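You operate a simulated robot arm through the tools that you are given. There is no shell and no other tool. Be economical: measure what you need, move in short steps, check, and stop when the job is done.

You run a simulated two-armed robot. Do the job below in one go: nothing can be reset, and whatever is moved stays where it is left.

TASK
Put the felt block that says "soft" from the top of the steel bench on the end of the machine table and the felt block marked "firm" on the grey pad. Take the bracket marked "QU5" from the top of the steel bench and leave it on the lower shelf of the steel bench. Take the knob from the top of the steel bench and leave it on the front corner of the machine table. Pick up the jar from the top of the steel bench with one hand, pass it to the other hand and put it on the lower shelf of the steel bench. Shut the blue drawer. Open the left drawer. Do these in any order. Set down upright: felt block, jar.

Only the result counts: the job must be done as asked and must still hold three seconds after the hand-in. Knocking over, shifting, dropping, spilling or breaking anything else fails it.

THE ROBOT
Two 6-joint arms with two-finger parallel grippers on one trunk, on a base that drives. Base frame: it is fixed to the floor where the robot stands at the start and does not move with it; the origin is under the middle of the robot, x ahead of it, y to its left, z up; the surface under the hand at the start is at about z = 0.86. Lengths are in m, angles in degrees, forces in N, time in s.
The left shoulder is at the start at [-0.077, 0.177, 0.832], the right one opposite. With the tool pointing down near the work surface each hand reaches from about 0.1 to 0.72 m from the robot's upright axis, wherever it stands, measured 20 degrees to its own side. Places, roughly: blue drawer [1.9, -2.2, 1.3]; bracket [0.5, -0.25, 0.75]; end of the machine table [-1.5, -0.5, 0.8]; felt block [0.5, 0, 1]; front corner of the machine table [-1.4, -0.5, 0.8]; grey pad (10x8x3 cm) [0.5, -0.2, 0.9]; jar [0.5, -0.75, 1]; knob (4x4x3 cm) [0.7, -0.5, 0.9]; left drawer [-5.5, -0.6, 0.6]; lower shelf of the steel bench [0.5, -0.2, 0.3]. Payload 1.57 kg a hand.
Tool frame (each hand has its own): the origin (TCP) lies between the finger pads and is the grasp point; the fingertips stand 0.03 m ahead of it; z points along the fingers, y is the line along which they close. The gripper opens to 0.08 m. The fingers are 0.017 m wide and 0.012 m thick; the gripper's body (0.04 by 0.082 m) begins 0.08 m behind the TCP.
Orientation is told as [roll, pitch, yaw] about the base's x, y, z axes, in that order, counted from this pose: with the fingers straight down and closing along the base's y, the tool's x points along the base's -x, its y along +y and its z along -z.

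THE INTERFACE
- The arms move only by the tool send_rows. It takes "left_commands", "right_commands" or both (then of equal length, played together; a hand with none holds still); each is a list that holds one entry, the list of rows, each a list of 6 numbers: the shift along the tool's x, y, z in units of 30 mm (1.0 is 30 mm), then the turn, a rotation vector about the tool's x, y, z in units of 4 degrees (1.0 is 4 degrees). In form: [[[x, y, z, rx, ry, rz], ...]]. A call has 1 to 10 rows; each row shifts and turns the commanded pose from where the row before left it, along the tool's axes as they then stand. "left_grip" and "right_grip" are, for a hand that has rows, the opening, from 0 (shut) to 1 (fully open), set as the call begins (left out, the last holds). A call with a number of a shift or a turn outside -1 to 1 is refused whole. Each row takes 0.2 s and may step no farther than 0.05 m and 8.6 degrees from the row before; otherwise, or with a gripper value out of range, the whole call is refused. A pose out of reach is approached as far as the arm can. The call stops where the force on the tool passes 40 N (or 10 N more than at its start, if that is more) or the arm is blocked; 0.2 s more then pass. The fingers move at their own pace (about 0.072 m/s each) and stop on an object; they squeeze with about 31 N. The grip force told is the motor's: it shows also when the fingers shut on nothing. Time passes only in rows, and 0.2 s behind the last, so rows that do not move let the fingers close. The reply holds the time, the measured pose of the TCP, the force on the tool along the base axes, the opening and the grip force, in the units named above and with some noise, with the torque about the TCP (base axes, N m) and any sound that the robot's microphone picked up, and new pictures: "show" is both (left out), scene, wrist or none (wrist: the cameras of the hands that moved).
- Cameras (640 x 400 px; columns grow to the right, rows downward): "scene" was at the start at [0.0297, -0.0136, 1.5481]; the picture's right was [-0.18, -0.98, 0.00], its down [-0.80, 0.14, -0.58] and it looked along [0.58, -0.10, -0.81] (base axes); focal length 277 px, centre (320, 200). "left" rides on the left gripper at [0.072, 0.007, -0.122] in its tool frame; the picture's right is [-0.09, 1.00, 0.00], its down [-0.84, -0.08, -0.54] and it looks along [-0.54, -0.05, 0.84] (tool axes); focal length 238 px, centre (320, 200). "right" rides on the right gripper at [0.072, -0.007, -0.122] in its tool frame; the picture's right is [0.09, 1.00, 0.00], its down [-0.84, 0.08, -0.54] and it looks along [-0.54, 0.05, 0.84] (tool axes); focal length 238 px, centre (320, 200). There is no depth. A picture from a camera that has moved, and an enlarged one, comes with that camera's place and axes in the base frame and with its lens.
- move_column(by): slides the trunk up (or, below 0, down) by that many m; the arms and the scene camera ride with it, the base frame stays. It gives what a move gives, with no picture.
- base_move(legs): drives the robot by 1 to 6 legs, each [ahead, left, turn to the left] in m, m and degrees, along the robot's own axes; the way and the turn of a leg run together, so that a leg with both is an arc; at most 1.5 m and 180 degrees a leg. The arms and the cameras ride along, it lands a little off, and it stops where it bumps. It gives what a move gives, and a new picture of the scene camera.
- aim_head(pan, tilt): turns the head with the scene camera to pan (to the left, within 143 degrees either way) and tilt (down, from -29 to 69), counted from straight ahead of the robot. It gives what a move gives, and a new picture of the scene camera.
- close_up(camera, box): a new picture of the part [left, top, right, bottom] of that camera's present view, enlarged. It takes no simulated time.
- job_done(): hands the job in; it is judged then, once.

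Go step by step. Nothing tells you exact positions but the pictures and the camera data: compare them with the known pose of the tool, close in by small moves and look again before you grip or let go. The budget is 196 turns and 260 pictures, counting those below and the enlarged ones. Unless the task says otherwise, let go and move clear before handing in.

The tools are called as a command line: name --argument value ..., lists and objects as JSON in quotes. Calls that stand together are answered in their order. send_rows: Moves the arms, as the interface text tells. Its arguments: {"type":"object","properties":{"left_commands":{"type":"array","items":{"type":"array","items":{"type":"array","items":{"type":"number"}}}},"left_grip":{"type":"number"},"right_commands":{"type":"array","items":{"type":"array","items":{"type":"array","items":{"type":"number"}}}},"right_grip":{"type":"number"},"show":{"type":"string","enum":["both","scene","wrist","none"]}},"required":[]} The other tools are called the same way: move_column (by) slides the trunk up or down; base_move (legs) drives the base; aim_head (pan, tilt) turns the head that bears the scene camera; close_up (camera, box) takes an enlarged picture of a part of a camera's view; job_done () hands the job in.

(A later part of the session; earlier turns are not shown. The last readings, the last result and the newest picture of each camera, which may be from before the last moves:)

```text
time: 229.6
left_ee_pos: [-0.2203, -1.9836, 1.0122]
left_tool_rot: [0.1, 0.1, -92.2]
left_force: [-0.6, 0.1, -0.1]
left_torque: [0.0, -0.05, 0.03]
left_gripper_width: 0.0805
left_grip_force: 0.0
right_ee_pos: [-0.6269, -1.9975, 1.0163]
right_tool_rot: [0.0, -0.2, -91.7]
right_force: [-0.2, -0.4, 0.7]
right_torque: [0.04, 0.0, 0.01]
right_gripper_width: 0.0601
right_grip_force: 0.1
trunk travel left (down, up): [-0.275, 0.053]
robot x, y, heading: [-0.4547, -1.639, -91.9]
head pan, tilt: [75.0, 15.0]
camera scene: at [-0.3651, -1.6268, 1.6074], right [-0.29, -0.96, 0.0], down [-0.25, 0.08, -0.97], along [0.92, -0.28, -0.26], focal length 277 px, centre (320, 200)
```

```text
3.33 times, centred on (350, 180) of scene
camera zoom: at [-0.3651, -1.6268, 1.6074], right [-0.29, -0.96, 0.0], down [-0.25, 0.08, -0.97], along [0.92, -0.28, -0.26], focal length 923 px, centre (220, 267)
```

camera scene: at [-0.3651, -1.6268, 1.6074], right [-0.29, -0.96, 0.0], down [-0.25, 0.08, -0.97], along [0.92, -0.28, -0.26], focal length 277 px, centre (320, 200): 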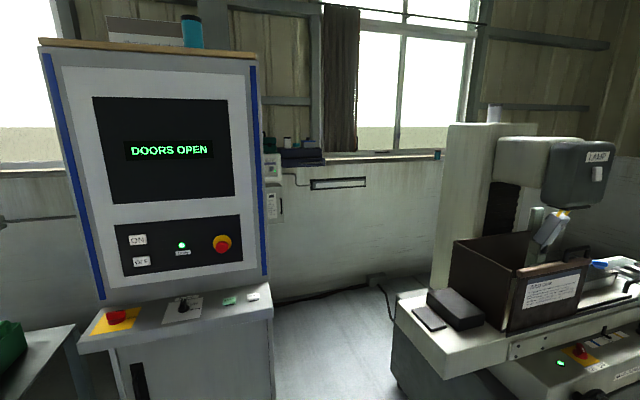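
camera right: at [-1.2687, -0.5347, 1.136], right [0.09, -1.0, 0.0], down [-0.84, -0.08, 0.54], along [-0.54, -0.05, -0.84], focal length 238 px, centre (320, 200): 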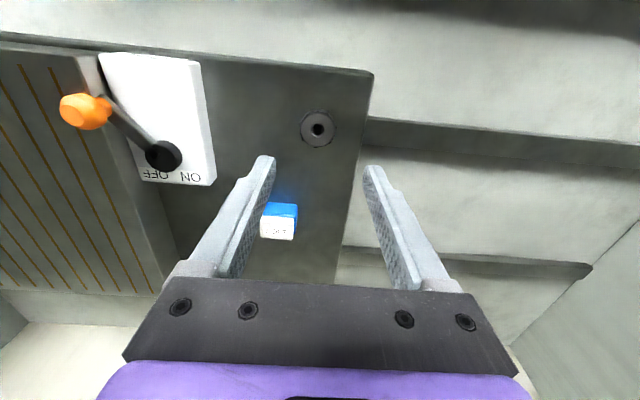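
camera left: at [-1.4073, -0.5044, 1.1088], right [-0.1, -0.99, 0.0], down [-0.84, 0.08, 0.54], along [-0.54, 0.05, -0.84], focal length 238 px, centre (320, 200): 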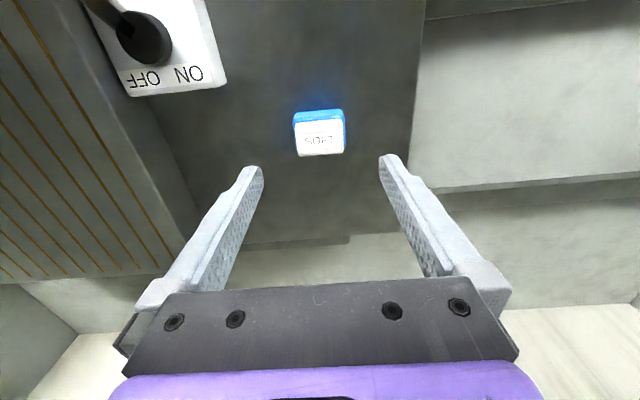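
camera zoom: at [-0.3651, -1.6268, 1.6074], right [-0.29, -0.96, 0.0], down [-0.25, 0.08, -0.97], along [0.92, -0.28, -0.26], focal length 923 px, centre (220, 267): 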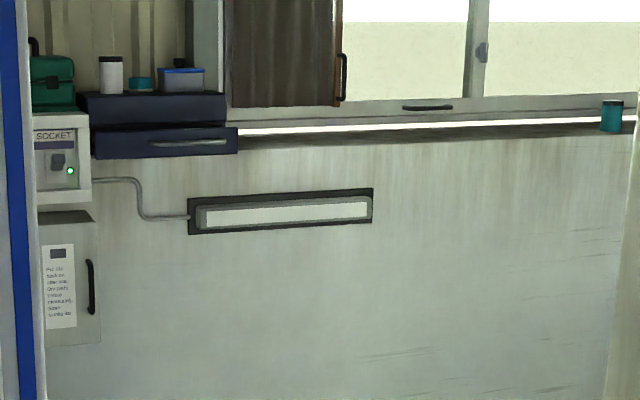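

The blue drawer is on the sill past the gap between the control cabinet and the grinder, standing partly open. I'll line up with the gap and take a look.

base_move --legs '[[0.3, 0, 0], [0, 0, 92]]'

aim_head --pan 0 --tilt 25

aim_head --pan -35 --tilt 40

```text
time: 235.6
left_ee_pos: [-0.1314, -1.6943, 1.0114]
left_tool_rot: [-0.1, 0.1, 0.2]
left_force: [0.2, 0.7, 0.9]
left_torque: [-0.02, 0.01, 0.01]
left_gripper_width: 0.0799
left_grip_force: 0.1
right_ee_pos: [-0.1005, -2.1009, 1.0144]
right_tool_rot: [0.0, -0.1, 0.6]
right_force: [0.2, -0.4, -0.5]
right_torque: [-0.02, 0.02, -0.02]
right_gripper_width: 0.0599
right_grip_force: 0.2
trunk travel left (down, up): [-0.275, 0.053]
robot x, y, heading: [-0.4603, -1.9444, 0.6]
head pan, tilt: [75.0, 15.0]
camera scene: at [-0.4833, -1.8542, 1.6074], right [0.97, -0.25, 0.0], down [-0.07, -0.25, -0.97], along [0.24, 0.93, -0.26], focal length 277 px, centre (320, 200)
```

scene: 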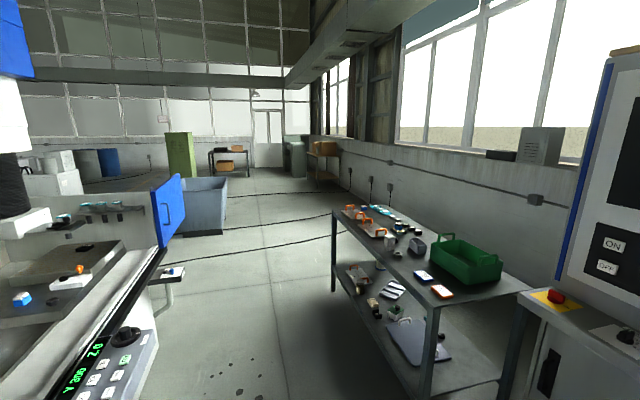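

```text
time: 237.0
left_ee_pos: [-0.1314, -1.6943, 1.0124]
left_tool_rot: [0.0, 0.0, 0.3]
left_force: [-0.6, -0.1, 0.9]
left_torque: [-0.02, 0.01, 0.01]
left_gripper_width: 0.0798
left_grip_force: 0.1
right_ee_pos: [-0.1009, -2.1016, 1.0162]
right_tool_rot: [0.0, -0.1, 0.6]
right_force: [-0.2, -0.5, 0.4]
right_torque: [-0.02, -0.01, 0.0]
right_gripper_width: 0.0598
right_grip_force: 0.0
trunk travel left (down, up): [-0.275, 0.053]
robot x, y, heading: [-0.4631, -1.9435, 0.5]
head pan, tilt: [0.0, 25.0]
camera scene: at [-0.4147, -1.9439, 1.5912], right [0.01, -1.0, 0.0], down [-0.42, 0.0, -0.91], along [0.91, 0.01, -0.42], focal length 277 px, centre (320, 200)
```

scene: 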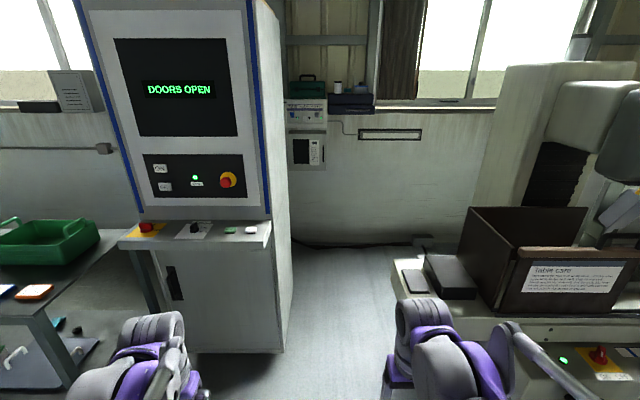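

```text
time: 238.1
left_ee_pos: [-0.1317, -1.6959, 1.011]
left_tool_rot: [0.1, -0.1, 0.2]
left_force: [-0.8, 0.8, 0.1]
left_torque: [0.0, 0.03, 0.01]
left_gripper_width: 0.0801
left_grip_force: 0.0
right_ee_pos: [-0.1003, -2.1002, 1.0161]
right_tool_rot: [0.1, 0.0, 0.7]
right_force: [0.3, -0.1, 0.2]
right_torque: [0.01, 0.0, -0.01]
right_gripper_width: 0.06
right_grip_force: 0.1
trunk travel left (down, up): [-0.275, 0.053]
robot x, y, heading: [-0.4643, -1.9425, 0.4]
head pan, tilt: [-35.0, 40.0]
camera scene: at [-0.4369, -1.9928, 1.5679], right [-0.57, -0.82, 0.0], down [-0.53, 0.36, -0.77], along [0.63, -0.43, -0.64], focal length 277 px, centre (320, 200)
```

scene: 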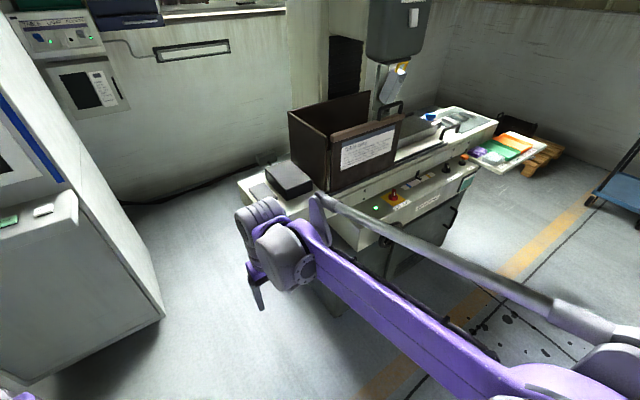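

The gap between cabinet and grinder is roughly half a metre. Before entering I'll check how wide my own shoulders and elbows stand.

aim_head --pan 90 --tilt 69

aim_head --pan -90 --tilt 69

```text
time: 240.1
left_ee_pos: [-0.1308, -1.6945, 1.012]
left_tool_rot: [0.0, 0.0, 0.2]
left_force: [-0.8, 0.9, 0.3]
left_torque: [0.02, -0.04, 0.05]
left_gripper_width: 0.0799
left_grip_force: 0.0
right_ee_pos: [-0.0994, -2.1006, 1.016]
right_tool_rot: [0.0, -0.1, 0.7]
right_force: [-0.8, -0.2, -0.6]
right_torque: [0.04, 0.02, -0.01]
right_gripper_width: 0.0598
right_grip_force: 0.1
trunk travel left (down, up): [-0.275, 0.053]
robot x, y, heading: [-0.4696, -1.9428, 0.0]
head pan, tilt: [90.0, 68.8]
camera scene: at [-0.5072, -1.8887, 1.5317], right [1.0, 0.01, 0.0], down [0.01, -0.93, -0.36], along [0.0, 0.36, -0.93], focal length 277 px, centre (320, 200)
```

scene: 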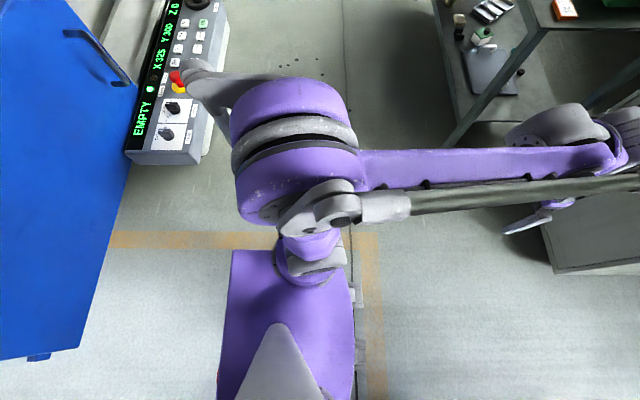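

```text
time: 242.8
left_ee_pos: [-0.1326, -1.6939, 1.0118]
left_tool_rot: [0.0, 0.0, 0.3]
left_force: [0.5, 0.2, 0.5]
left_torque: [-0.02, 0.01, 0.01]
left_gripper_width: 0.0799
left_grip_force: 0.0
right_ee_pos: [-0.1002, -2.1, 1.0152]
right_tool_rot: [0.0, -0.1, 0.7]
right_force: [-0.3, -0.5, 1.2]
right_torque: [-0.01, -0.02, -0.03]
right_gripper_width: 0.0602
right_grip_force: 0.1
trunk travel left (down, up): [-0.275, 0.053]
robot x, y, heading: [-0.4661, -1.9442, 0.1]
head pan, tilt: [-90.0, 68.8]
camera scene: at [-0.5065, -2.0005, 1.5317], right [-1.0, -0.01, 0.0], down [-0.01, 0.93, -0.36], along [0.0, -0.36, -0.93], focal length 277 px, centre (320, 200)
```

scene: 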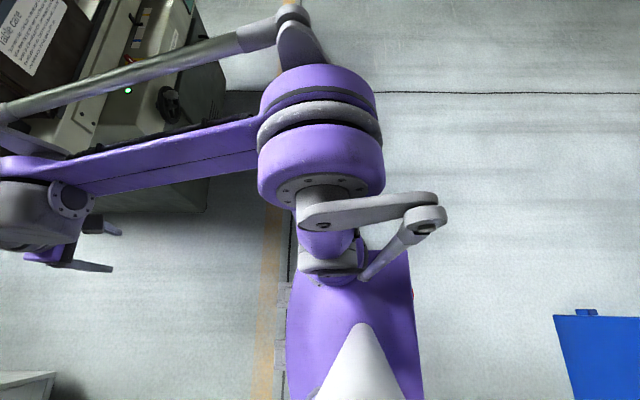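

My elbows stand about ±0.45 m wide at z 1.1, the torso about ±0.25. I need a better measurement of the gap, so I'll move closer and look down into it.

base_move --legs '[[0.4, 0, 0]]'

aim_head --pan -10 --tilt 45

```text
time: 245.3
left_ee_pos: [0.2709, -1.6907, 1.0127]
left_tool_rot: [0.1, 0.0, 0.3]
left_force: [0.4, -0.5, -0.3]
left_torque: [-0.01, 0.0, -0.07]
left_gripper_width: 0.0803
left_grip_force: 0.0
right_ee_pos: [0.303, -2.0972, 1.0162]
right_tool_rot: [0.0, -0.2, 0.8]
right_force: [-0.6, -0.4, -0.1]
right_torque: [0.03, 0.03, 0.02]
right_gripper_width: 0.0601
right_grip_force: 0.0
trunk travel left (down, up): [-0.275, 0.053]
robot x, y, heading: [-0.0636, -1.9408, 0.7]
head pan, tilt: [-90.0, 68.8]
camera scene: at [-0.1025, -1.9975, 1.5317], right [-1.0, -0.01, 0.0], down [-0.01, 0.93, -0.36], along [0.0, -0.36, -0.93], focal length 277 px, centre (320, 200)
```

scene: 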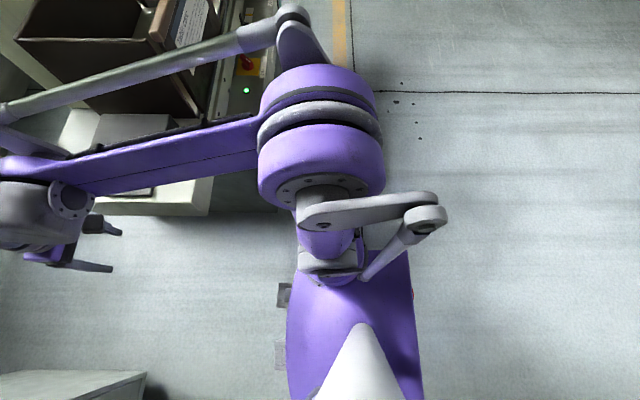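

```text
time: 246.8
left_ee_pos: [0.2733, -1.6922, 1.0115]
left_tool_rot: [0.0, 0.0, 0.2]
left_force: [0.0, 1.1, 0.7]
left_torque: [-0.03, 0.0, -0.04]
left_gripper_width: 0.08
left_grip_force: 0.1
right_ee_pos: [0.3034, -2.0965, 1.0146]
right_tool_rot: [-0.1, -0.1, 0.8]
right_force: [0.2, -1.0, 0.4]
right_torque: [0.02, 0.03, 0.0]
right_gripper_width: 0.0601
right_grip_force: 0.0
trunk travel left (down, up): [-0.275, 0.053]
robot x, y, heading: [-0.0661, -1.9422, 0.2]
head pan, tilt: [-10.0, 45.0]
camera scene: at [-0.0229, -1.9551, 1.5606], right [-0.17, -0.99, 0.0], down [-0.7, 0.12, -0.71], along [0.7, -0.12, -0.71], focal length 277 px, centre (320, 200)
```

scene: 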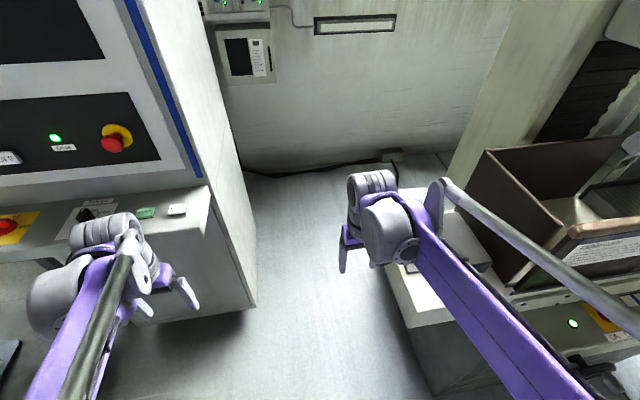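

close_up --camera "scene" --box '[340, 200, 640, 400]'

aim_head --pan -60 --tilt 50

```text
2.00 times, centred on (490, 300) of scene
camera zoom: at [-0.0229, -1.9551, 1.5606], right [-0.17, -0.99, 0.0], down [-0.7, 0.12, -0.71], along [0.7, -0.12, -0.71], focal length 554 px, centre (-20, 0)
```

zoom: 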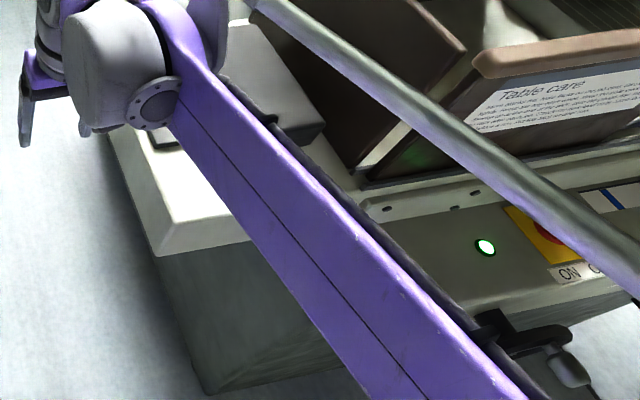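

```text
time: 248.0
left_ee_pos: [0.2704, -1.6907, 1.0123]
left_tool_rot: [0.0, 0.0, 0.2]
left_force: [-0.4, -0.2, 0.5]
left_torque: [-0.04, 0.03, -0.01]
left_gripper_width: 0.0798
left_grip_force: 0.0
right_ee_pos: [0.3037, -2.0974, 1.0164]
right_tool_rot: [0.1, 0.0, 0.8]
right_force: [-0.7, -0.4, 0.4]
right_torque: [-0.01, -0.01, 0.02]
right_gripper_width: 0.0598
right_grip_force: 0.1
trunk travel left (down, up): [-0.275, 0.053]
robot x, y, heading: [-0.0615, -1.9392, 0.4]
head pan, tilt: [-60.0, 50.0]
camera scene: at [-0.064, -2.0079, 1.5537], right [-0.86, -0.51, 0.0], down [-0.39, 0.66, -0.64], along [0.33, -0.55, -0.77], focal length 277 px, centre (320, 200)
```

scene: 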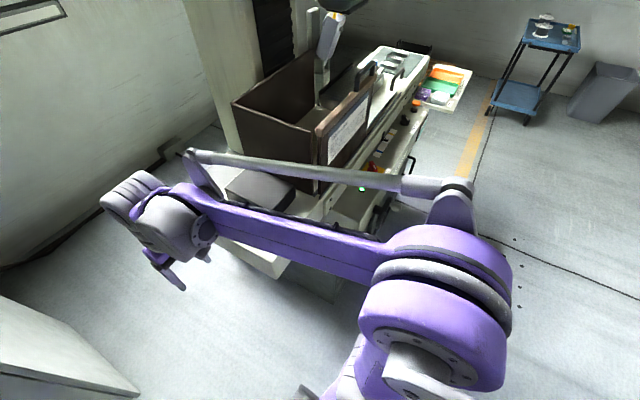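

The bed's left end is at y -2.23, z 0.815 and up, while below it the gap is about 0.8 m wide (y -1.70 to -2.5). I'll go in low: back up, lower the trunk and stretch both arms forward, narrow and low.

base_move --legs '[[-0.35, 0.03, 0]]'

move_column --by -0.275

send_rows --left_commands '[[[-0.87, -0.36, 0.81, 0, 0, 0], [-0.87, -0.36, 0.81, 0, 0, 0], [-0.87, -0.36, 0.81, 0, 0, 0], [-0.87, -0.36, 0.81, 0, 0, 0], [-0.87, -0.36, 0.81, 0, 0, 0], [-0.87, -0.36, 0.81, 0, 0, 0], [-0.87, -0.36, 0.81, 0, 0, 0]]]' --right_commands '[[[-0.8, 0.18, 0.81, 0, 0, 0], [-0.8, 0.18, 0.81, 0, 0, 0], [-0.8, 0.18, 0.81, 0, 0, 0], [-0.8, 0.18, 0.81, 0, 0, 0], [-0.8, 0.18, 0.81, 0, 0, 0], [-0.8, 0.18, 0.81, 0, 0, 0], [-0.8, 0.18, 0.81, 0, 0, 0]]]' --show "none"

send_rows --left_commands '[[[-0.87, -0.36, 0.81, 0, 0, 0], [-0.87, -0.36, 0.81, 0, 0, 0], [-0.87, -0.36, 0.81, 0, 0, 0], [-0.87, -0.36, 0.81, 0, 0, 0], [-0.87, -0.36, 0.81, 0, 0, 0], [-0.87, -0.36, 0.81, 0, 0, 0], [-0.87, -0.36, 0.81, 0, 0, 0]]]' --right_commands '[[[-0.8, 0.18, 0.81, 0, 0, 0], [-0.8, 0.18, 0.81, 0, 0, 0], [-0.8, 0.18, 0.81, 0, 0, 0], [-0.8, 0.18, 0.81, 0, 0, 0], [-0.8, 0.18, 0.81, 0, 0, 0], [-0.8, 0.18, 0.81, 0, 0, 0], [-0.8, 0.18, 0.81, 0, 0, 0]]]' --show "none"

aim_head --pan 0 --tilt 60

```text
time: 250.3
left_ee_pos: [-0.0846, -1.6634, 1.0125]
left_tool_rot: [0.0, 0.0, 0.4]
left_force: [-0.4, 0.1, -0.4]
left_torque: [0.02, -0.05, 0.01]
left_gripper_width: 0.08
left_grip_force: 0.1
right_ee_pos: [-0.0509, -2.0699, 1.0156]
right_tool_rot: [0.0, -0.1, 0.9]
right_force: [-0.2, -0.2, -0.1]
right_torque: [0.03, -0.05, 0.0]
right_gripper_width: 0.0602
right_grip_force: 0.1
trunk travel left (down, up): [-0.275, 0.053]
robot x, y, heading: [-0.415, -1.9171, 0.3]
head pan, tilt: [-60.0, 50.0]
camera scene: at [-0.4189, -1.9806, 1.5537], right [-0.86, -0.51, 0.0], down [-0.39, 0.66, -0.64], along [0.33, -0.55, -0.77], focal length 277 px, centre (320, 200)
```

scene: 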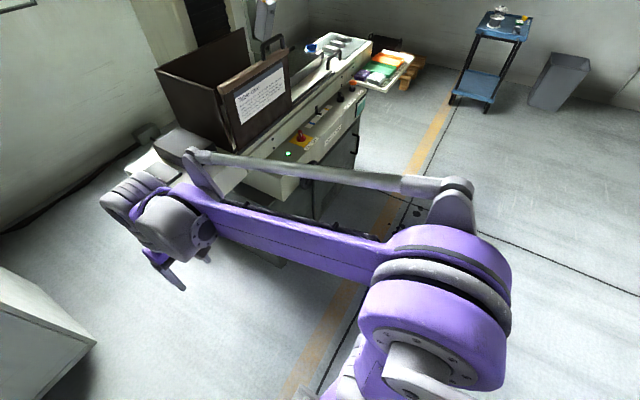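

```text
time: 253.1
left_ee_pos: [-0.0829, -1.6645, 0.7365]
left_tool_rot: [0.0, 0.0, 0.3]
left_force: [0.3, -0.7, -1.0]
left_torque: [0.03, 0.04, 0.0]
left_gripper_width: 0.08
left_grip_force: 0.1
right_ee_pos: [-0.051, -2.0695, 0.7407]
right_tool_rot: [0.0, -0.1, 0.8]
right_force: [-0.9, -0.6, -0.5]
right_torque: [-0.02, 0.02, -0.01]
right_gripper_width: 0.0601
right_grip_force: 0.0
trunk travel left (down, up): [0.0, 0.328]
robot x, y, heading: [-0.4205, -1.9153, 0.4]
head pan, tilt: [-60.0, 50.0]
```

```text
time: 254.7
left_ee_pos: [0.1015, -1.7362, 0.5671]
left_tool_rot: [0.0, 0.0, 0.2]
left_force: [-0.2, -0.2, 0.0]
left_torque: [0.01, -0.01, -0.01]
left_gripper_width: 0.0801
left_grip_force: 0.0
right_ee_pos: [0.1198, -2.0299, 0.5707]
right_tool_rot: [0.0, -0.1, 0.8]
right_force: [-0.2, 0.3, 0.3]
right_torque: [-0.02, 0.02, 0.01]
right_gripper_width: 0.06
right_grip_force: 0.0
trunk travel left (down, up): [0.0, 0.328]
robot x, y, heading: [-0.4128, -1.9126, 0.3]
head pan, tilt: [-60.0, 50.0]
```

```text
time: 256.3
left_ee_pos: [0.2759, -1.8123, 0.4025]
left_tool_rot: [0.0, -0.1, 0.2]
left_force: [0.2, 0.5, 0.0]
left_torque: [0.01, -0.04, 0.0]
left_gripper_width: 0.08
left_grip_force: 0.1
left hand out of reach, approached as far as the arm can: row 7
right_ee_pos: [0.2753, -1.9914, 0.4115]
right_tool_rot: [0.0, 0.0, 0.8]
right_force: [0.0, 0.2, -1.1]
right_torque: [0.02, -0.01, -0.02]
right_gripper_width: 0.0601
right_grip_force: 0.1
right hand out of reach, approached as far as the arm can: row 7
trunk travel left (down, up): [0.0, 0.328]
robot x, y, heading: [-0.4166, -1.9125, 0.5]
head pan, tilt: [-60.0, 50.0]
```

```text
time: 257.6
left_ee_pos: [0.2766, -1.812, 0.4022]
left_tool_rot: [0.0, -0.1, 0.3]
left_force: [-0.6, -0.1, 0.2]
left_torque: [0.01, -0.01, -0.01]
left_gripper_width: 0.08
left_grip_force: 0.0
right_ee_pos: [0.2763, -1.9901, 0.4113]
right_tool_rot: [-0.1, -0.1, 0.8]
right_force: [0.2, 0.5, -0.6]
right_torque: [0.01, 0.0, -0.01]
right_gripper_width: 0.06
right_grip_force: 0.1
trunk travel left (down, up): [0.0, 0.328]
robot x, y, heading: [-0.415, -1.9129, 0.3]
head pan, tilt: [0.0, 60.0]
camera scene: at [-0.3407, -1.9133, 1.2633], right [0.01, -1.0, 0.0], down [-0.87, -0.01, -0.5], along [0.5, 0.0, -0.87], focal length 277 px, centre (320, 200)
```

scene: 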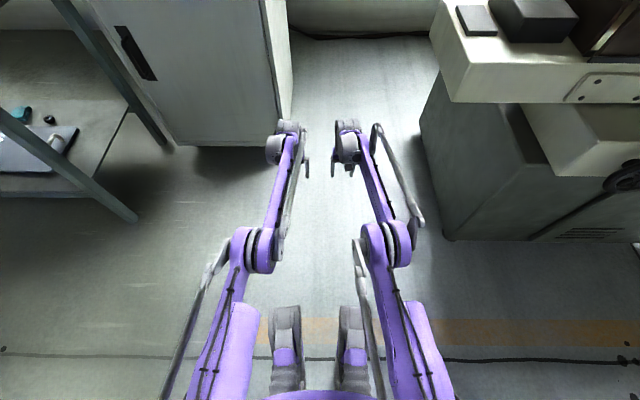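

The arms are now narrow (about ±0.3 m) and below the bed height. I'll drive in step by step along y ≈ -2.02.

base_move --legs '[[0.3, -0.1, -0.3], [0.4, 0, 0]]'

```text
time: 261.9
left_ee_pos: [0.9894, -1.9078, 0.4024]
left_tool_rot: [0.1, -0.1, 0.3]
left_force: [0.5, 0.0, -0.4]
left_torque: [0.01, 0.01, -0.01]
left_gripper_width: 0.0799
left_grip_force: 0.1
right_ee_pos: [0.988, -2.0886, 0.4103]
right_tool_rot: [0.0, -0.1, 0.8]
right_force: [-1.1, 0.4, 0.5]
right_torque: [0.01, 0.02, 0.03]
right_gripper_width: 0.0597
right_grip_force: 0.0
trunk travel left (down, up): [0.0, 0.328]
robot x, y, heading: [0.2986, -2.0063, 0.4]
head pan, tilt: [0.0, 60.0]
camera scene: at [0.3719, -2.009, 1.2633], right [0.01, -1.0, 0.0], down [-0.87, -0.01, -0.5], along [0.5, 0.0, -0.87], focal length 277 px, centre (320, 200)
```

scene: 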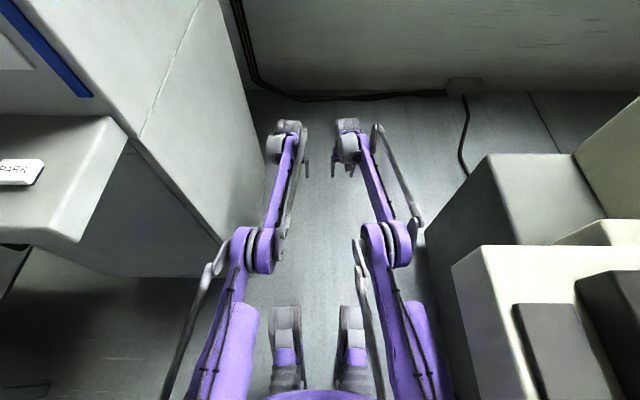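

base_move --legs '[[0.33, -0.03, -0.4]]'

```text
time: 264.0
left_ee_pos: [1.3146, -1.944, 0.4026]
left_tool_rot: [0.1, -0.1, -0.2]
left_force: [-0.3, -0.1, 0.6]
left_torque: [0.03, -0.02, -0.01]
left_gripper_width: 0.0801
left_grip_force: 0.1
right_ee_pos: [1.3117, -2.123, 0.4099]
right_tool_rot: [-0.1, -0.1, 0.2]
right_force: [-0.1, -0.3, -0.1]
right_torque: [0.03, -0.01, -0.04]
right_gripper_width: 0.06
right_grip_force: 0.0
trunk travel left (down, up): [0.0, 0.328]
robot x, y, heading: [0.621, -2.0372, -0.4]
head pan, tilt: [0.0, 60.0]
camera scene: at [0.696, -2.0379, 1.2633], right [0.0, -1.0, 0.0], down [-0.87, 0.0, -0.5], along [0.5, 0.0, -0.87], focal length 277 px, centre (320, 200)
```

scene: 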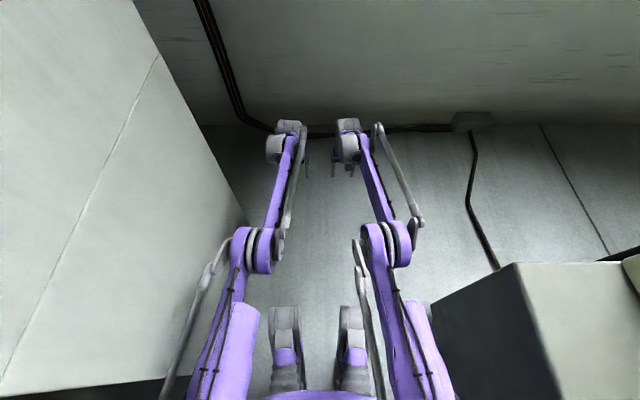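

base_move --legs '[[0.12, -0.1, 0.4], [0.2, -0.05, 0]]'

aim_head --pan 0 --tilt -5

```text
time: 266.8
left_ee_pos: [1.6304, -2.0891, 0.4024]
left_tool_rot: [0.1, -0.1, 0.1]
left_force: [-0.6, 0.9, 0.1]
left_torque: [-0.01, 0.0, 0.01]
left_gripper_width: 0.08
left_grip_force: 0.1
right_ee_pos: [1.6291, -2.2682, 0.4107]
right_tool_rot: [0.0, -0.1, 0.7]
right_force: [0.1, 0.0, 0.4]
right_torque: [-0.01, 0.01, -0.01]
right_gripper_width: 0.0602
right_grip_force: 0.1
trunk travel left (down, up): [0.0, 0.328]
robot x, y, heading: [0.9372, -2.1917, 0.1]
head pan, tilt: [0.0, 60.0]
camera scene: at [1.013, -2.1888, 1.2633], right [0.01, -1.0, 0.0], down [-0.87, -0.01, -0.5], along [0.5, 0.0, -0.87], focal length 277 px, centre (320, 200)
```

scene: 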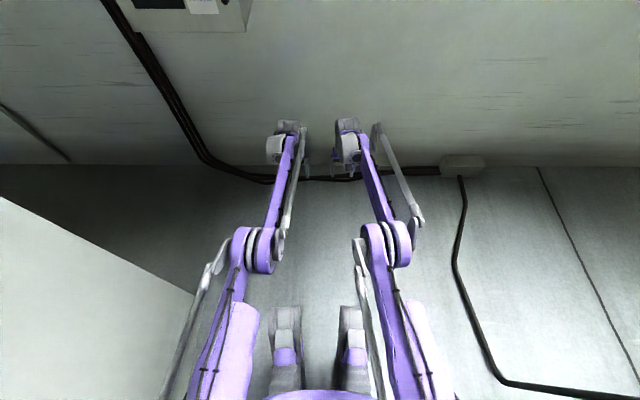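

```text
time: 268.2
left_ee_pos: [1.6303, -2.0889, 0.4027]
left_tool_rot: [-0.1, -0.1, 0.2]
left_force: [0.4, -0.2, 0.4]
left_torque: [0.0, 0.0, -0.01]
left_gripper_width: 0.08
left_grip_force: 0.0
right_ee_pos: [1.6294, -2.268, 0.4121]
right_tool_rot: [0.0, -0.1, 0.8]
right_force: [-0.3, -0.1, -0.3]
right_torque: [-0.01, 0.01, 0.03]
right_gripper_width: 0.0599
right_grip_force: 0.1
trunk travel left (down, up): [0.0, 0.328]
robot x, y, heading: [0.9365, -2.1879, 0.5]
head pan, tilt: [0.0, -5.0]
camera scene: at [1.0336, -2.1886, 1.3614], right [0.01, -1.0, 0.0], down [0.09, 0.0, -1.0], along [1.0, 0.01, 0.09], focal length 277 px, centre (320, 200)
```

scene: 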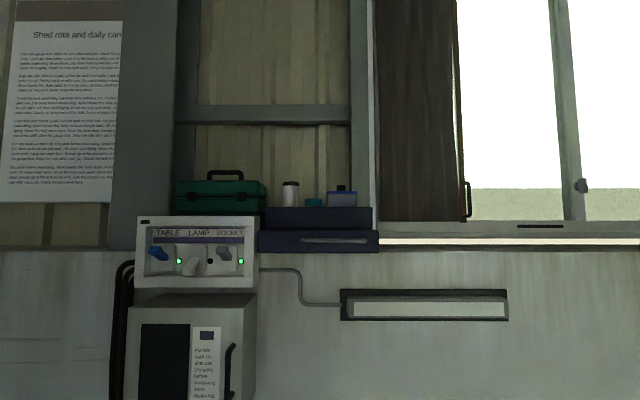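

I'm through the gap with the drawer straight ahead. I'll raise the trunk, and check the space to my right before lifting the right arm.

close_up --camera "scene" --box '[230, 170, 410, 283]'

aim_head --pan -80 --tilt 20

```text
3.54 times, centred on (320, 226) of scene
camera zoom: at [1.0336, -2.1886, 1.3614], right [0.01, -1.0, 0.0], down [0.09, 0.0, -1.0], along [1.0, 0.01, 0.09], focal length 980 px, centre (320, 106)
```

zoom: 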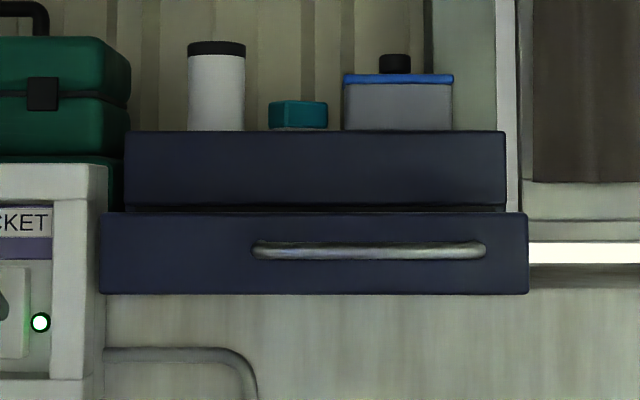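

```text
time: 269.7
left_ee_pos: [1.6308, -2.0884, 0.4016]
left_tool_rot: [0.1, -0.1, 0.1]
left_force: [-0.4, 0.2, -1.0]
left_torque: [0.04, -0.01, 0.01]
left_gripper_width: 0.0803
left_grip_force: 0.1
right_ee_pos: [1.63, -2.2679, 0.4113]
right_tool_rot: [0.0, -0.1, 0.7]
right_force: [-0.2, -0.2, 0.4]
right_torque: [0.01, 0.02, 0.0]
right_gripper_width: 0.0601
right_grip_force: 0.1
trunk travel left (down, up): [0.0, 0.328]
robot x, y, heading: [0.9371, -2.1874, 0.3]
head pan, tilt: [-80.0, 20.0]
camera scene: at [0.9629, -2.2808, 1.3214], right [-0.98, -0.18, 0.0], down [-0.06, 0.34, -0.94], along [0.17, -0.92, -0.34], focal length 277 px, centre (320, 200)
```

scene: 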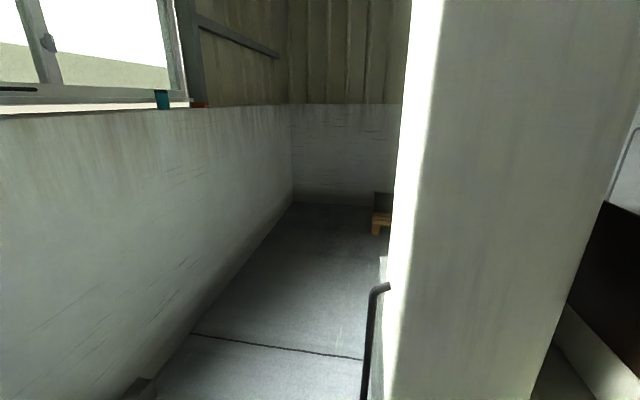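

The grinder's column stands close on my right, so I'll keep the arms extended. The left hand, already near y -2.09, will push the drawer front left of its handle. Raising the trunk, then swinging the left tool forward.

move_column --by 0.328

send_rows --left_commands '[[[0.8, -0.25, 0, 0, 0, 0], [0.8, -0.25, 0, 0, 0, 0], [0.8, 0, 0, 0, 0, 0]]]' --left_grip 0 --show "none"

aim_head --pan 0 --tilt 35

```text
time: 272.9
left_ee_pos: [1.6293, -2.0892, 0.7293]
left_tool_rot: [0.0, -0.1, 0.1]
left_force: [-0.2, 0.0, 0.7]
left_torque: [0.05, -0.02, -0.02]
left_gripper_width: 0.0801
left_grip_force: 0.0
right_ee_pos: [1.6285, -2.2685, 0.7371]
right_tool_rot: [0.0, -0.2, 0.6]
right_force: [-0.2, 0.4, -0.8]
right_torque: [0.0, -0.04, -0.03]
right_gripper_width: 0.0601
right_grip_force: 0.0
trunk travel left (down, up): [-0.328, 0.0]
robot x, y, heading: [0.9338, -2.1889, 0.1]
head pan, tilt: [-80.0, 20.0]
```

```text
time: 273.7
left_ee_pos: [1.5584, -2.1048, 0.7292]
left_tool_rot: [-0.1, -0.1, 0.1]
left_force: [0.3, 0.4, -1.2]
left_torque: [0.03, -0.01, 0.0]
left_gripper_width: 0.0
left_grip_force: 18.9
right_ee_pos: [1.6287, -2.2688, 0.7378]
right_tool_rot: [0.0, -0.1, 0.6]
right_force: [0.0, -0.1, -0.2]
right_torque: [0.01, 0.04, 0.01]
right_gripper_width: 0.0598
right_grip_force: 0.1
trunk travel left (down, up): [-0.328, 0.0]
robot x, y, heading: [0.9406, -2.1851, 0.2]
head pan, tilt: [-80.0, 20.0]
```

```text
time: 275.3
left_ee_pos: [1.558, -2.1052, 0.7288]
left_tool_rot: [0.0, -0.1, 0.1]
left_force: [0.1, 0.6, 0.1]
left_torque: [0.01, 0.03, -0.01]
left_gripper_width: 0.0001
left_grip_force: 21.7
right_ee_pos: [1.6291, -2.2681, 0.7391]
right_tool_rot: [0.0, -0.2, 0.7]
right_force: [-1.4, -0.1, 0.1]
right_torque: [0.0, 0.04, 0.02]
right_gripper_width: 0.0599
right_grip_force: 0.1
trunk travel left (down, up): [-0.328, 0.0]
robot x, y, heading: [0.9372, -2.188, 0.4]
head pan, tilt: [0.0, 35.0]
camera scene: at [0.9812, -2.189, 1.6306], right [0.01, -1.0, 0.0], down [-0.57, 0.0, -0.82], along [0.82, 0.0, -0.57], focal length 277 px, centre (320, 200)
```

scene: 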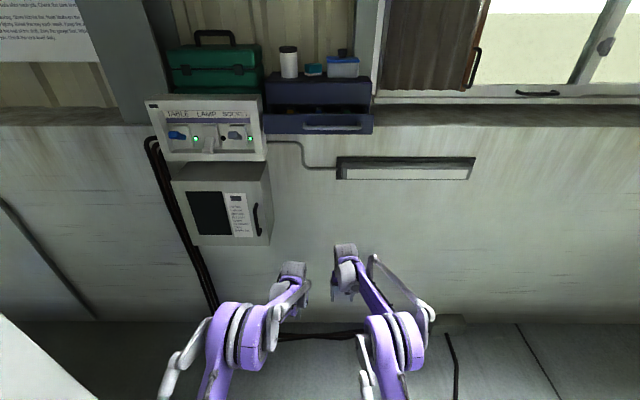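

The drawer front is at x ≈ 1.88, y -1.99 to -2.36, z 1.28–1.345; a socket box to its left protrudes to x 1.79. I'll push at y ≈ -2.085. Now I'll swing the left tool up to horizontal and draw the right hand back a little.

send_rows --left_commands '[[[-0.4, 0, -0.57, 0, -1, 0], [-0.4, 0, -0.57, 0, -1, 0], [-0.4, 0, -0.57, 0, -1, 0], [-0.4, 0, -0.57, 0, -1, 0], [-0.4, 0, -0.57, 0, -1, 0], [-0.4, 0, -0.57, 0, -1, 0], [-0.4, 0, -0.57, 0, -1, 0], [-0.4, 0, -0.57, 0, -1, 0]]]' --right_commands '[[[0.5, 0, 0, 0, 0, 0], [0.5, 0, 0, 0, 0, 0], [0.5, 0, 0, 0, 0, 0], [0.5, 0, 0, 0, 0, 0], [0.5, 0, 0, 0, 0, 0], [0.5, 0, 0, 0, 0, 0], [0.5, 0, 0, 0, 0, 0], [0.5, 0, 0, 0, 0, 0]]]' --show "none"

send_rows --left_commands '[[[-0.7, 0, -0.52, 0, -1, 0], [-0.7, 0, -0.52, 0, -1, 0], [-0.7, 0, -0.52, 0, -1, 0], [-0.7, 0, -0.52, 0, -1, 0], [-0.7, 0, -0.52, 0, -1, 0], [-0.7, 0, -0.52, 0, -1, 0], [-0.7, 0, -0.52, 0, -1, 0], [-0.7, 0, -0.52, 0, -1, 0]]]' --show "none"

send_rows --left_commands '[[[-0.92, 0, -0.33, 0, -1, 0], [-0.92, 0, -0.33, 0, -1, 0], [-0.92, 0, -0.33, 0, -1, 0], [-0.92, 0, -0.33, 0, -1, 0], [-0.92, 0, -0.33, 0, -1, 0], [-0.92, 0, -0.33, 0, -1, 0], [-0.92, 0, -0.33, 0, -0.5, 0]]]'

```text
time: 277.1
left_ee_pos: [1.6145, -2.1048, 0.884]
left_tool_rot: [0.0, -32.2, 0.1]
left_force: [0.2, 0.8, -0.3]
left_torque: [0.02, -0.04, 0.01]
left_gripper_width: 0.0
left_grip_force: 22.0
right_ee_pos: [1.5104, -2.2701, 0.7389]
right_tool_rot: [0.0, 0.0, 0.6]
right_force: [0.0, -0.9, -0.4]
right_torque: [-0.03, 0.04, -0.04]
right_gripper_width: 0.0599
right_grip_force: 0.0
trunk travel left (down, up): [-0.328, 0.0]
robot x, y, heading: [0.9389, -2.1882, 0.3]
head pan, tilt: [0.0, 35.0]
```

```text
time: 278.9
left_ee_pos: [1.643, -2.1046, 1.0883]
left_tool_rot: [-0.2, -64.2, 0.3]
left_force: [-0.2, 0.2, 0.6]
left_torque: [0.01, 0.01, -0.02]
left_gripper_width: 0.0002
left_grip_force: 21.5
right_ee_pos: [1.5099, -2.2698, 0.7371]
right_tool_rot: [0.0, 0.0, 0.8]
right_force: [0.9, 0.0, -0.8]
right_torque: [0.03, -0.02, 0.01]
right_gripper_width: 0.0599
right_grip_force: 0.1
trunk travel left (down, up): [-0.328, 0.0]
robot x, y, heading: [0.9389, -2.1916, 0.5]
head pan, tilt: [0.0, 35.0]
```

```text
time: 280.5
left_ee_pos: [1.6218, -2.101, 1.2904]
left_tool_rot: [-165.5, -89.8, 165.7]
left_force: [-0.4, 0.1, 0.1]
left_torque: [0.03, -0.01, 0.02]
left_gripper_width: 0.0
left_grip_force: 21.5
right_ee_pos: [1.5098, -2.2704, 0.7371]
right_tool_rot: [0.0, -0.1, 0.7]
right_force: [0.6, 0.7, -0.1]
right_torque: [-0.04, -0.01, -0.02]
right_gripper_width: 0.0601
right_grip_force: 0.0
trunk travel left (down, up): [-0.328, 0.0]
robot x, y, heading: [0.9397, -2.1884, 0.6]
head pan, tilt: [0.0, 35.0]
camera scene: at [0.9806, -2.189, 1.6306], right [0.01, -1.0, 0.0], down [-0.57, 0.0, -0.82], along [0.82, 0.01, -0.57], focal length 277 px, centre (320, 200)
camera left: at [1.5016, -2.0945, 1.219], right [0.0, 1.0, 0.09], down [-0.54, -0.08, 0.84], along [0.84, -0.05, 0.54], focal length 238 px, centre (320, 200)
```

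scene: 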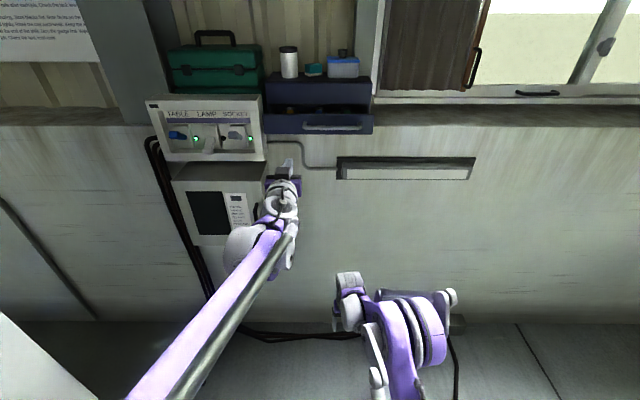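
left: 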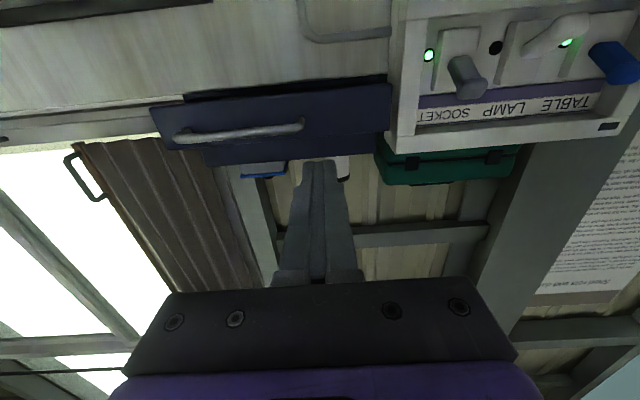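

The left tool points forward at the drawer, between its handle and the socket box. I'll fine-adjust and drive forward 0.2 m.

send_rows --left_commands '[[[-0.35, 0.2, 0, 0, 0, 0], [-0.35, 0.2, 0, 0, 0, 0]]]' --show "none"

base_move --legs '[[0.2, 0, -0.5]]'

close_up --camera "left" --box '[0, 0, 640, 400]'

```text
time: 281.1
left_ee_pos: [1.623, -2.0904, 1.3098]
left_tool_rot: [-142.5, -89.9, 142.6]
left_force: [-0.3, 1.3, 0.2]
left_torque: [-0.03, -0.05, 0.0]
left_gripper_width: 0.0
left_grip_force: 21.5
right_ee_pos: [1.5099, -2.2702, 0.7386]
right_tool_rot: [0.0, -0.1, 0.7]
right_force: [0.0, 0.7, 0.2]
right_torque: [-0.01, 0.01, 0.01]
right_gripper_width: 0.0599
right_grip_force: 0.0
trunk travel left (down, up): [-0.328, 0.0]
robot x, y, heading: [0.9381, -2.1871, 0.1]
head pan, tilt: [0.0, 35.0]
```

```text
time: 282.6
left_ee_pos: [1.8196, -2.1, 1.3089]
left_tool_rot: [-155.6, -89.9, 154.9]
left_force: [-0.1, 0.7, 0.0]
left_torque: [0.0, 0.0, -0.06]
left_gripper_width: 0.0
left_grip_force: 21.5
right_ee_pos: [1.7051, -2.2781, 0.737]
right_tool_rot: [0.1, -0.1, -0.1]
right_force: [0.2, 0.9, -0.4]
right_torque: [0.05, -0.01, 0.02]
right_gripper_width: 0.0601
right_grip_force: 0.0
trunk travel left (down, up): [-0.328, 0.0]
robot x, y, heading: [1.1341, -2.1868, -0.4]
head pan, tilt: [0.0, 35.0]
camera scene: at [1.1774, -2.1897, 1.6304], right [-0.01, -1.0, 0.0], down [-0.57, 0.0, -0.82], along [0.82, -0.01, -0.57], focal length 277 px, centre (320, 200)
```

scene: 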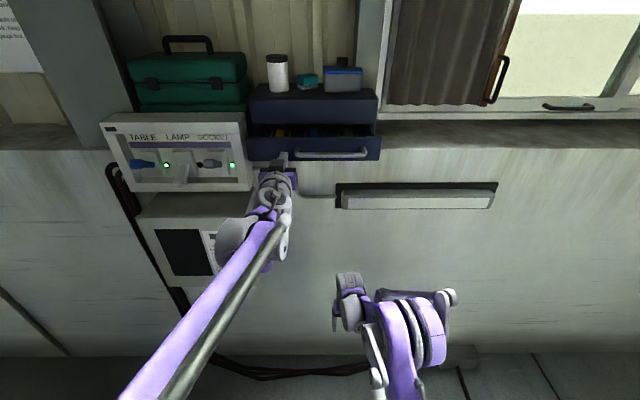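

```text
1.00 times, centred on (320, 200) of left (not enlarged: the box is as wide or as high as the picture)
camera zoom: at [1.6992, -2.0913, 1.2384], right [0.01, 1.0, 0.09], down [-0.54, -0.07, 0.84], along [0.84, -0.06, 0.54], focal length 238 px, centre (320, 200)
```

zoom: 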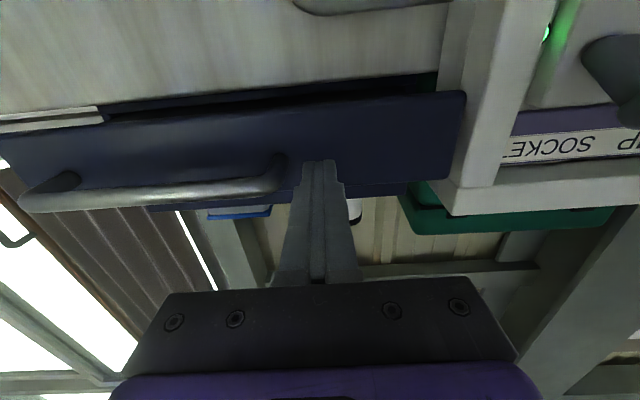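

Lined up. Now I'll push forward with the arm.

send_rows --left_commands '[[[0, 0.2, 0.4, 0, 0, 0], [0, 0, 0.5, 0, 0, 0], [0, 0, 0.5, 0, 0, 0], [0, 0, 0.5, 0, 0, 0], [0, 0, 0.5, 0, 0, 0]]]'

```text
time: 283.9
left_ee_pos: [1.8934, -2.0962, 1.3114]
left_tool_rot: [178.0, -89.9, -178.7]
left_force: [0.1, 0.5, -0.3]
left_torque: [0.01, 0.01, 0.01]
left_gripper_width: 0.0
left_grip_force: 21.5
right_ee_pos: [1.7064, -2.2779, 0.7366]
right_tool_rot: [-0.1, 0.0, -0.1]
right_force: [-0.4, 0.2, 0.0]
right_torque: [0.03, 0.01, 0.01]
right_gripper_width: 0.0603
right_grip_force: 0.0
trunk travel left (down, up): [-0.328, 0.0]
robot x, y, heading: [1.1295, -2.192, -0.5]
head pan, tilt: [0.0, 35.0]
camera scene: at [1.1786, -2.1898, 1.6307], right [-0.01, -1.0, 0.0], down [-0.57, 0.0, -0.82], along [0.82, -0.01, -0.57], focal length 277 px, centre (320, 200)
camera left: at [1.7729, -2.0867, 1.24], right [0.01, 1.0, 0.09], down [-0.54, -0.07, 0.84], along [0.84, -0.06, 0.54], focal length 238 px, centre (320, 200)
```

scene: 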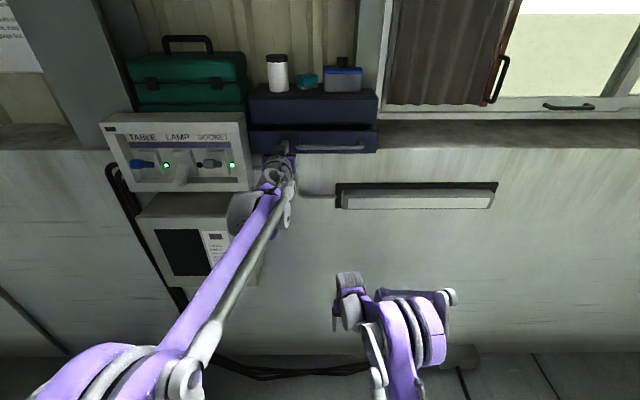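
left: 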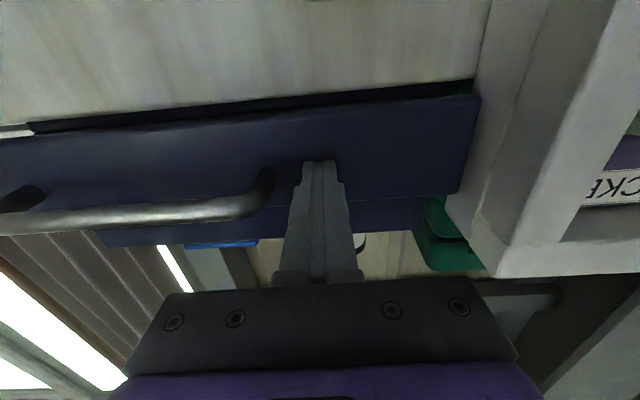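

The drawer is sliding in. I'll push on in smaller steps until it stops.

send_rows --left_commands '[[[0, 0, 0.4, 0, 0, 0], [0, 0, 0.4, 0, 0, 0], [0, 0, 0.4, 0, 0, 0], [0, 0, 0, 0, 0, 0]]]'

```text
time: 284.9
left_ee_pos: [1.9306, -2.0953, 1.3109]
left_tool_rot: [-169.2, -89.9, 168.5]
left_force: [-0.5, -0.5, 0.6]
left_torque: [0.0, 0.0, -0.01]
left_gripper_width: 0.0
left_grip_force: 20.7
right_ee_pos: [1.7065, -2.279, 0.7374]
right_tool_rot: [0.1, -0.1, -0.2]
right_force: [-0.7, -0.5, -0.2]
right_torque: [0.04, 0.0, 0.0]
right_gripper_width: 0.0601
right_grip_force: 0.0
trunk travel left (down, up): [-0.328, 0.0]
robot x, y, heading: [1.1307, -2.1882, -0.2]
head pan, tilt: [0.0, 35.0]
camera scene: at [1.1779, -2.1897, 1.6306], right [-0.01, -1.0, 0.0], down [-0.57, 0.0, -0.82], along [0.82, -0.01, -0.57], focal length 277 px, centre (320, 200)
camera left: at [1.8095, -2.0859, 1.2394], right [0.01, 1.0, 0.09], down [-0.54, -0.07, 0.84], along [0.84, -0.06, 0.54], focal length 238 px, centre (320, 200)
```

scene: 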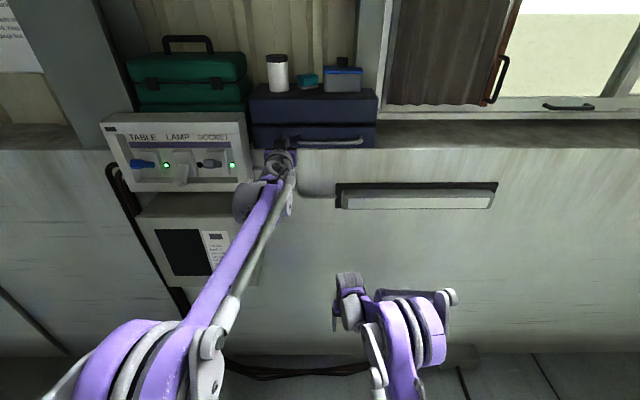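
left: 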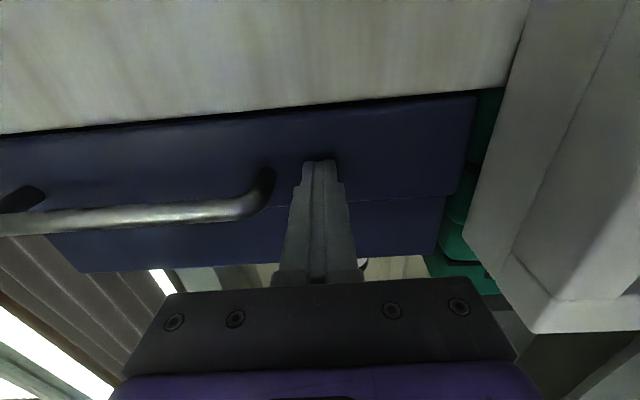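

send_rows --left_commands '[[[0, 0, 0.3, 0, 0, 0], [0, 0, 0.3, 0, 0, 0], [0, 0, 0.3, 0, 0, 0], [0, 0, 0.3, 0, 0, 0], [0, 0, 0, 0, 0, 0]]]'

close_up --camera "scene" --box '[230, 60, 400, 166]'

```text
time: 285.4
left_ee_pos: [1.9412, -2.0947, 1.3095]
left_tool_rot: [-129.2, -89.9, 128.5]
left_force: [-19.1, 1.2, -3.7]
left_torque: [0.0, 0.11, 0.19]
left_gripper_width: 0.0
left_grip_force: 20.9
right_ee_pos: [1.7066, -2.2787, 0.7368]
right_tool_rot: [0.0, -0.1, -0.1]
right_force: [0.8, -1.1, 0.4]
right_torque: [0.01, 0.05, -0.01]
right_gripper_width: 0.06
right_grip_force: 0.0
trunk travel left (down, up): [-0.328, 0.0]
robot x, y, heading: [1.131, -2.1867, -0.6]
head pan, tilt: [0.0, 35.0]
stopped in row 2 (left hand): the force on the tool passed its limit at 52 N (the readings are from after the stop); the commanded pose is now the measured one
camera scene: at [1.1769, -2.1896, 1.6306], right [-0.01, -1.0, 0.0], down [-0.57, 0.0, -0.82], along [0.82, -0.01, -0.57], focal length 277 px, centre (320, 200)
camera left: at [1.8205, -2.0862, 1.2388], right [0.01, 1.0, 0.09], down [-0.54, -0.07, 0.84], along [0.84, -0.06, 0.54], focal length 238 px, centre (320, 200)
```

scene: 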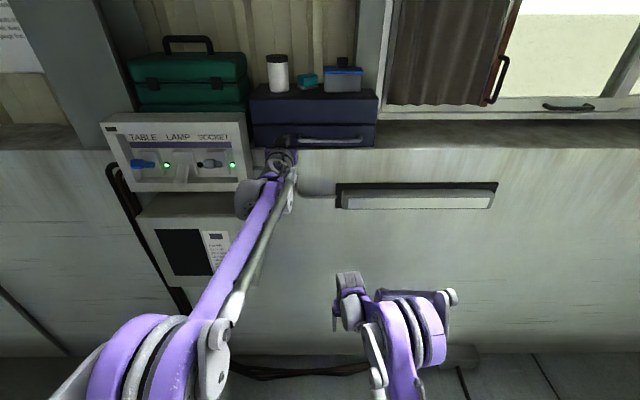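
left: 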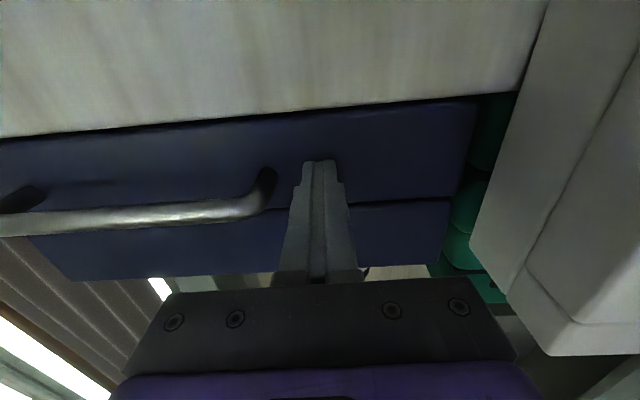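

```text
3.76 times, centred on (315, 113) of scene
camera zoom: at [1.1769, -2.1896, 1.6306], right [-0.01, -1.0, 0.0], down [-0.57, 0.0, -0.82], along [0.82, -0.01, -0.57], focal length 1042 px, centre (339, 528)
```

zoom: 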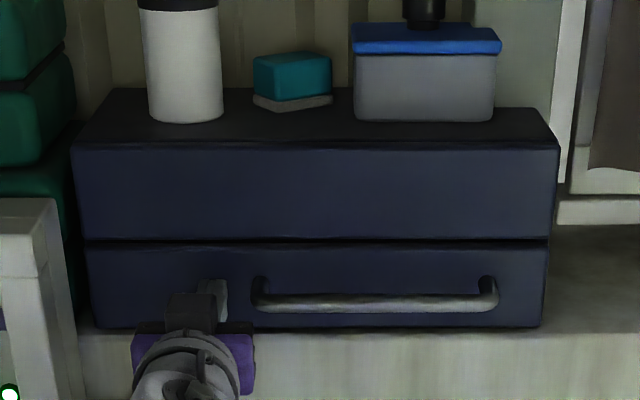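

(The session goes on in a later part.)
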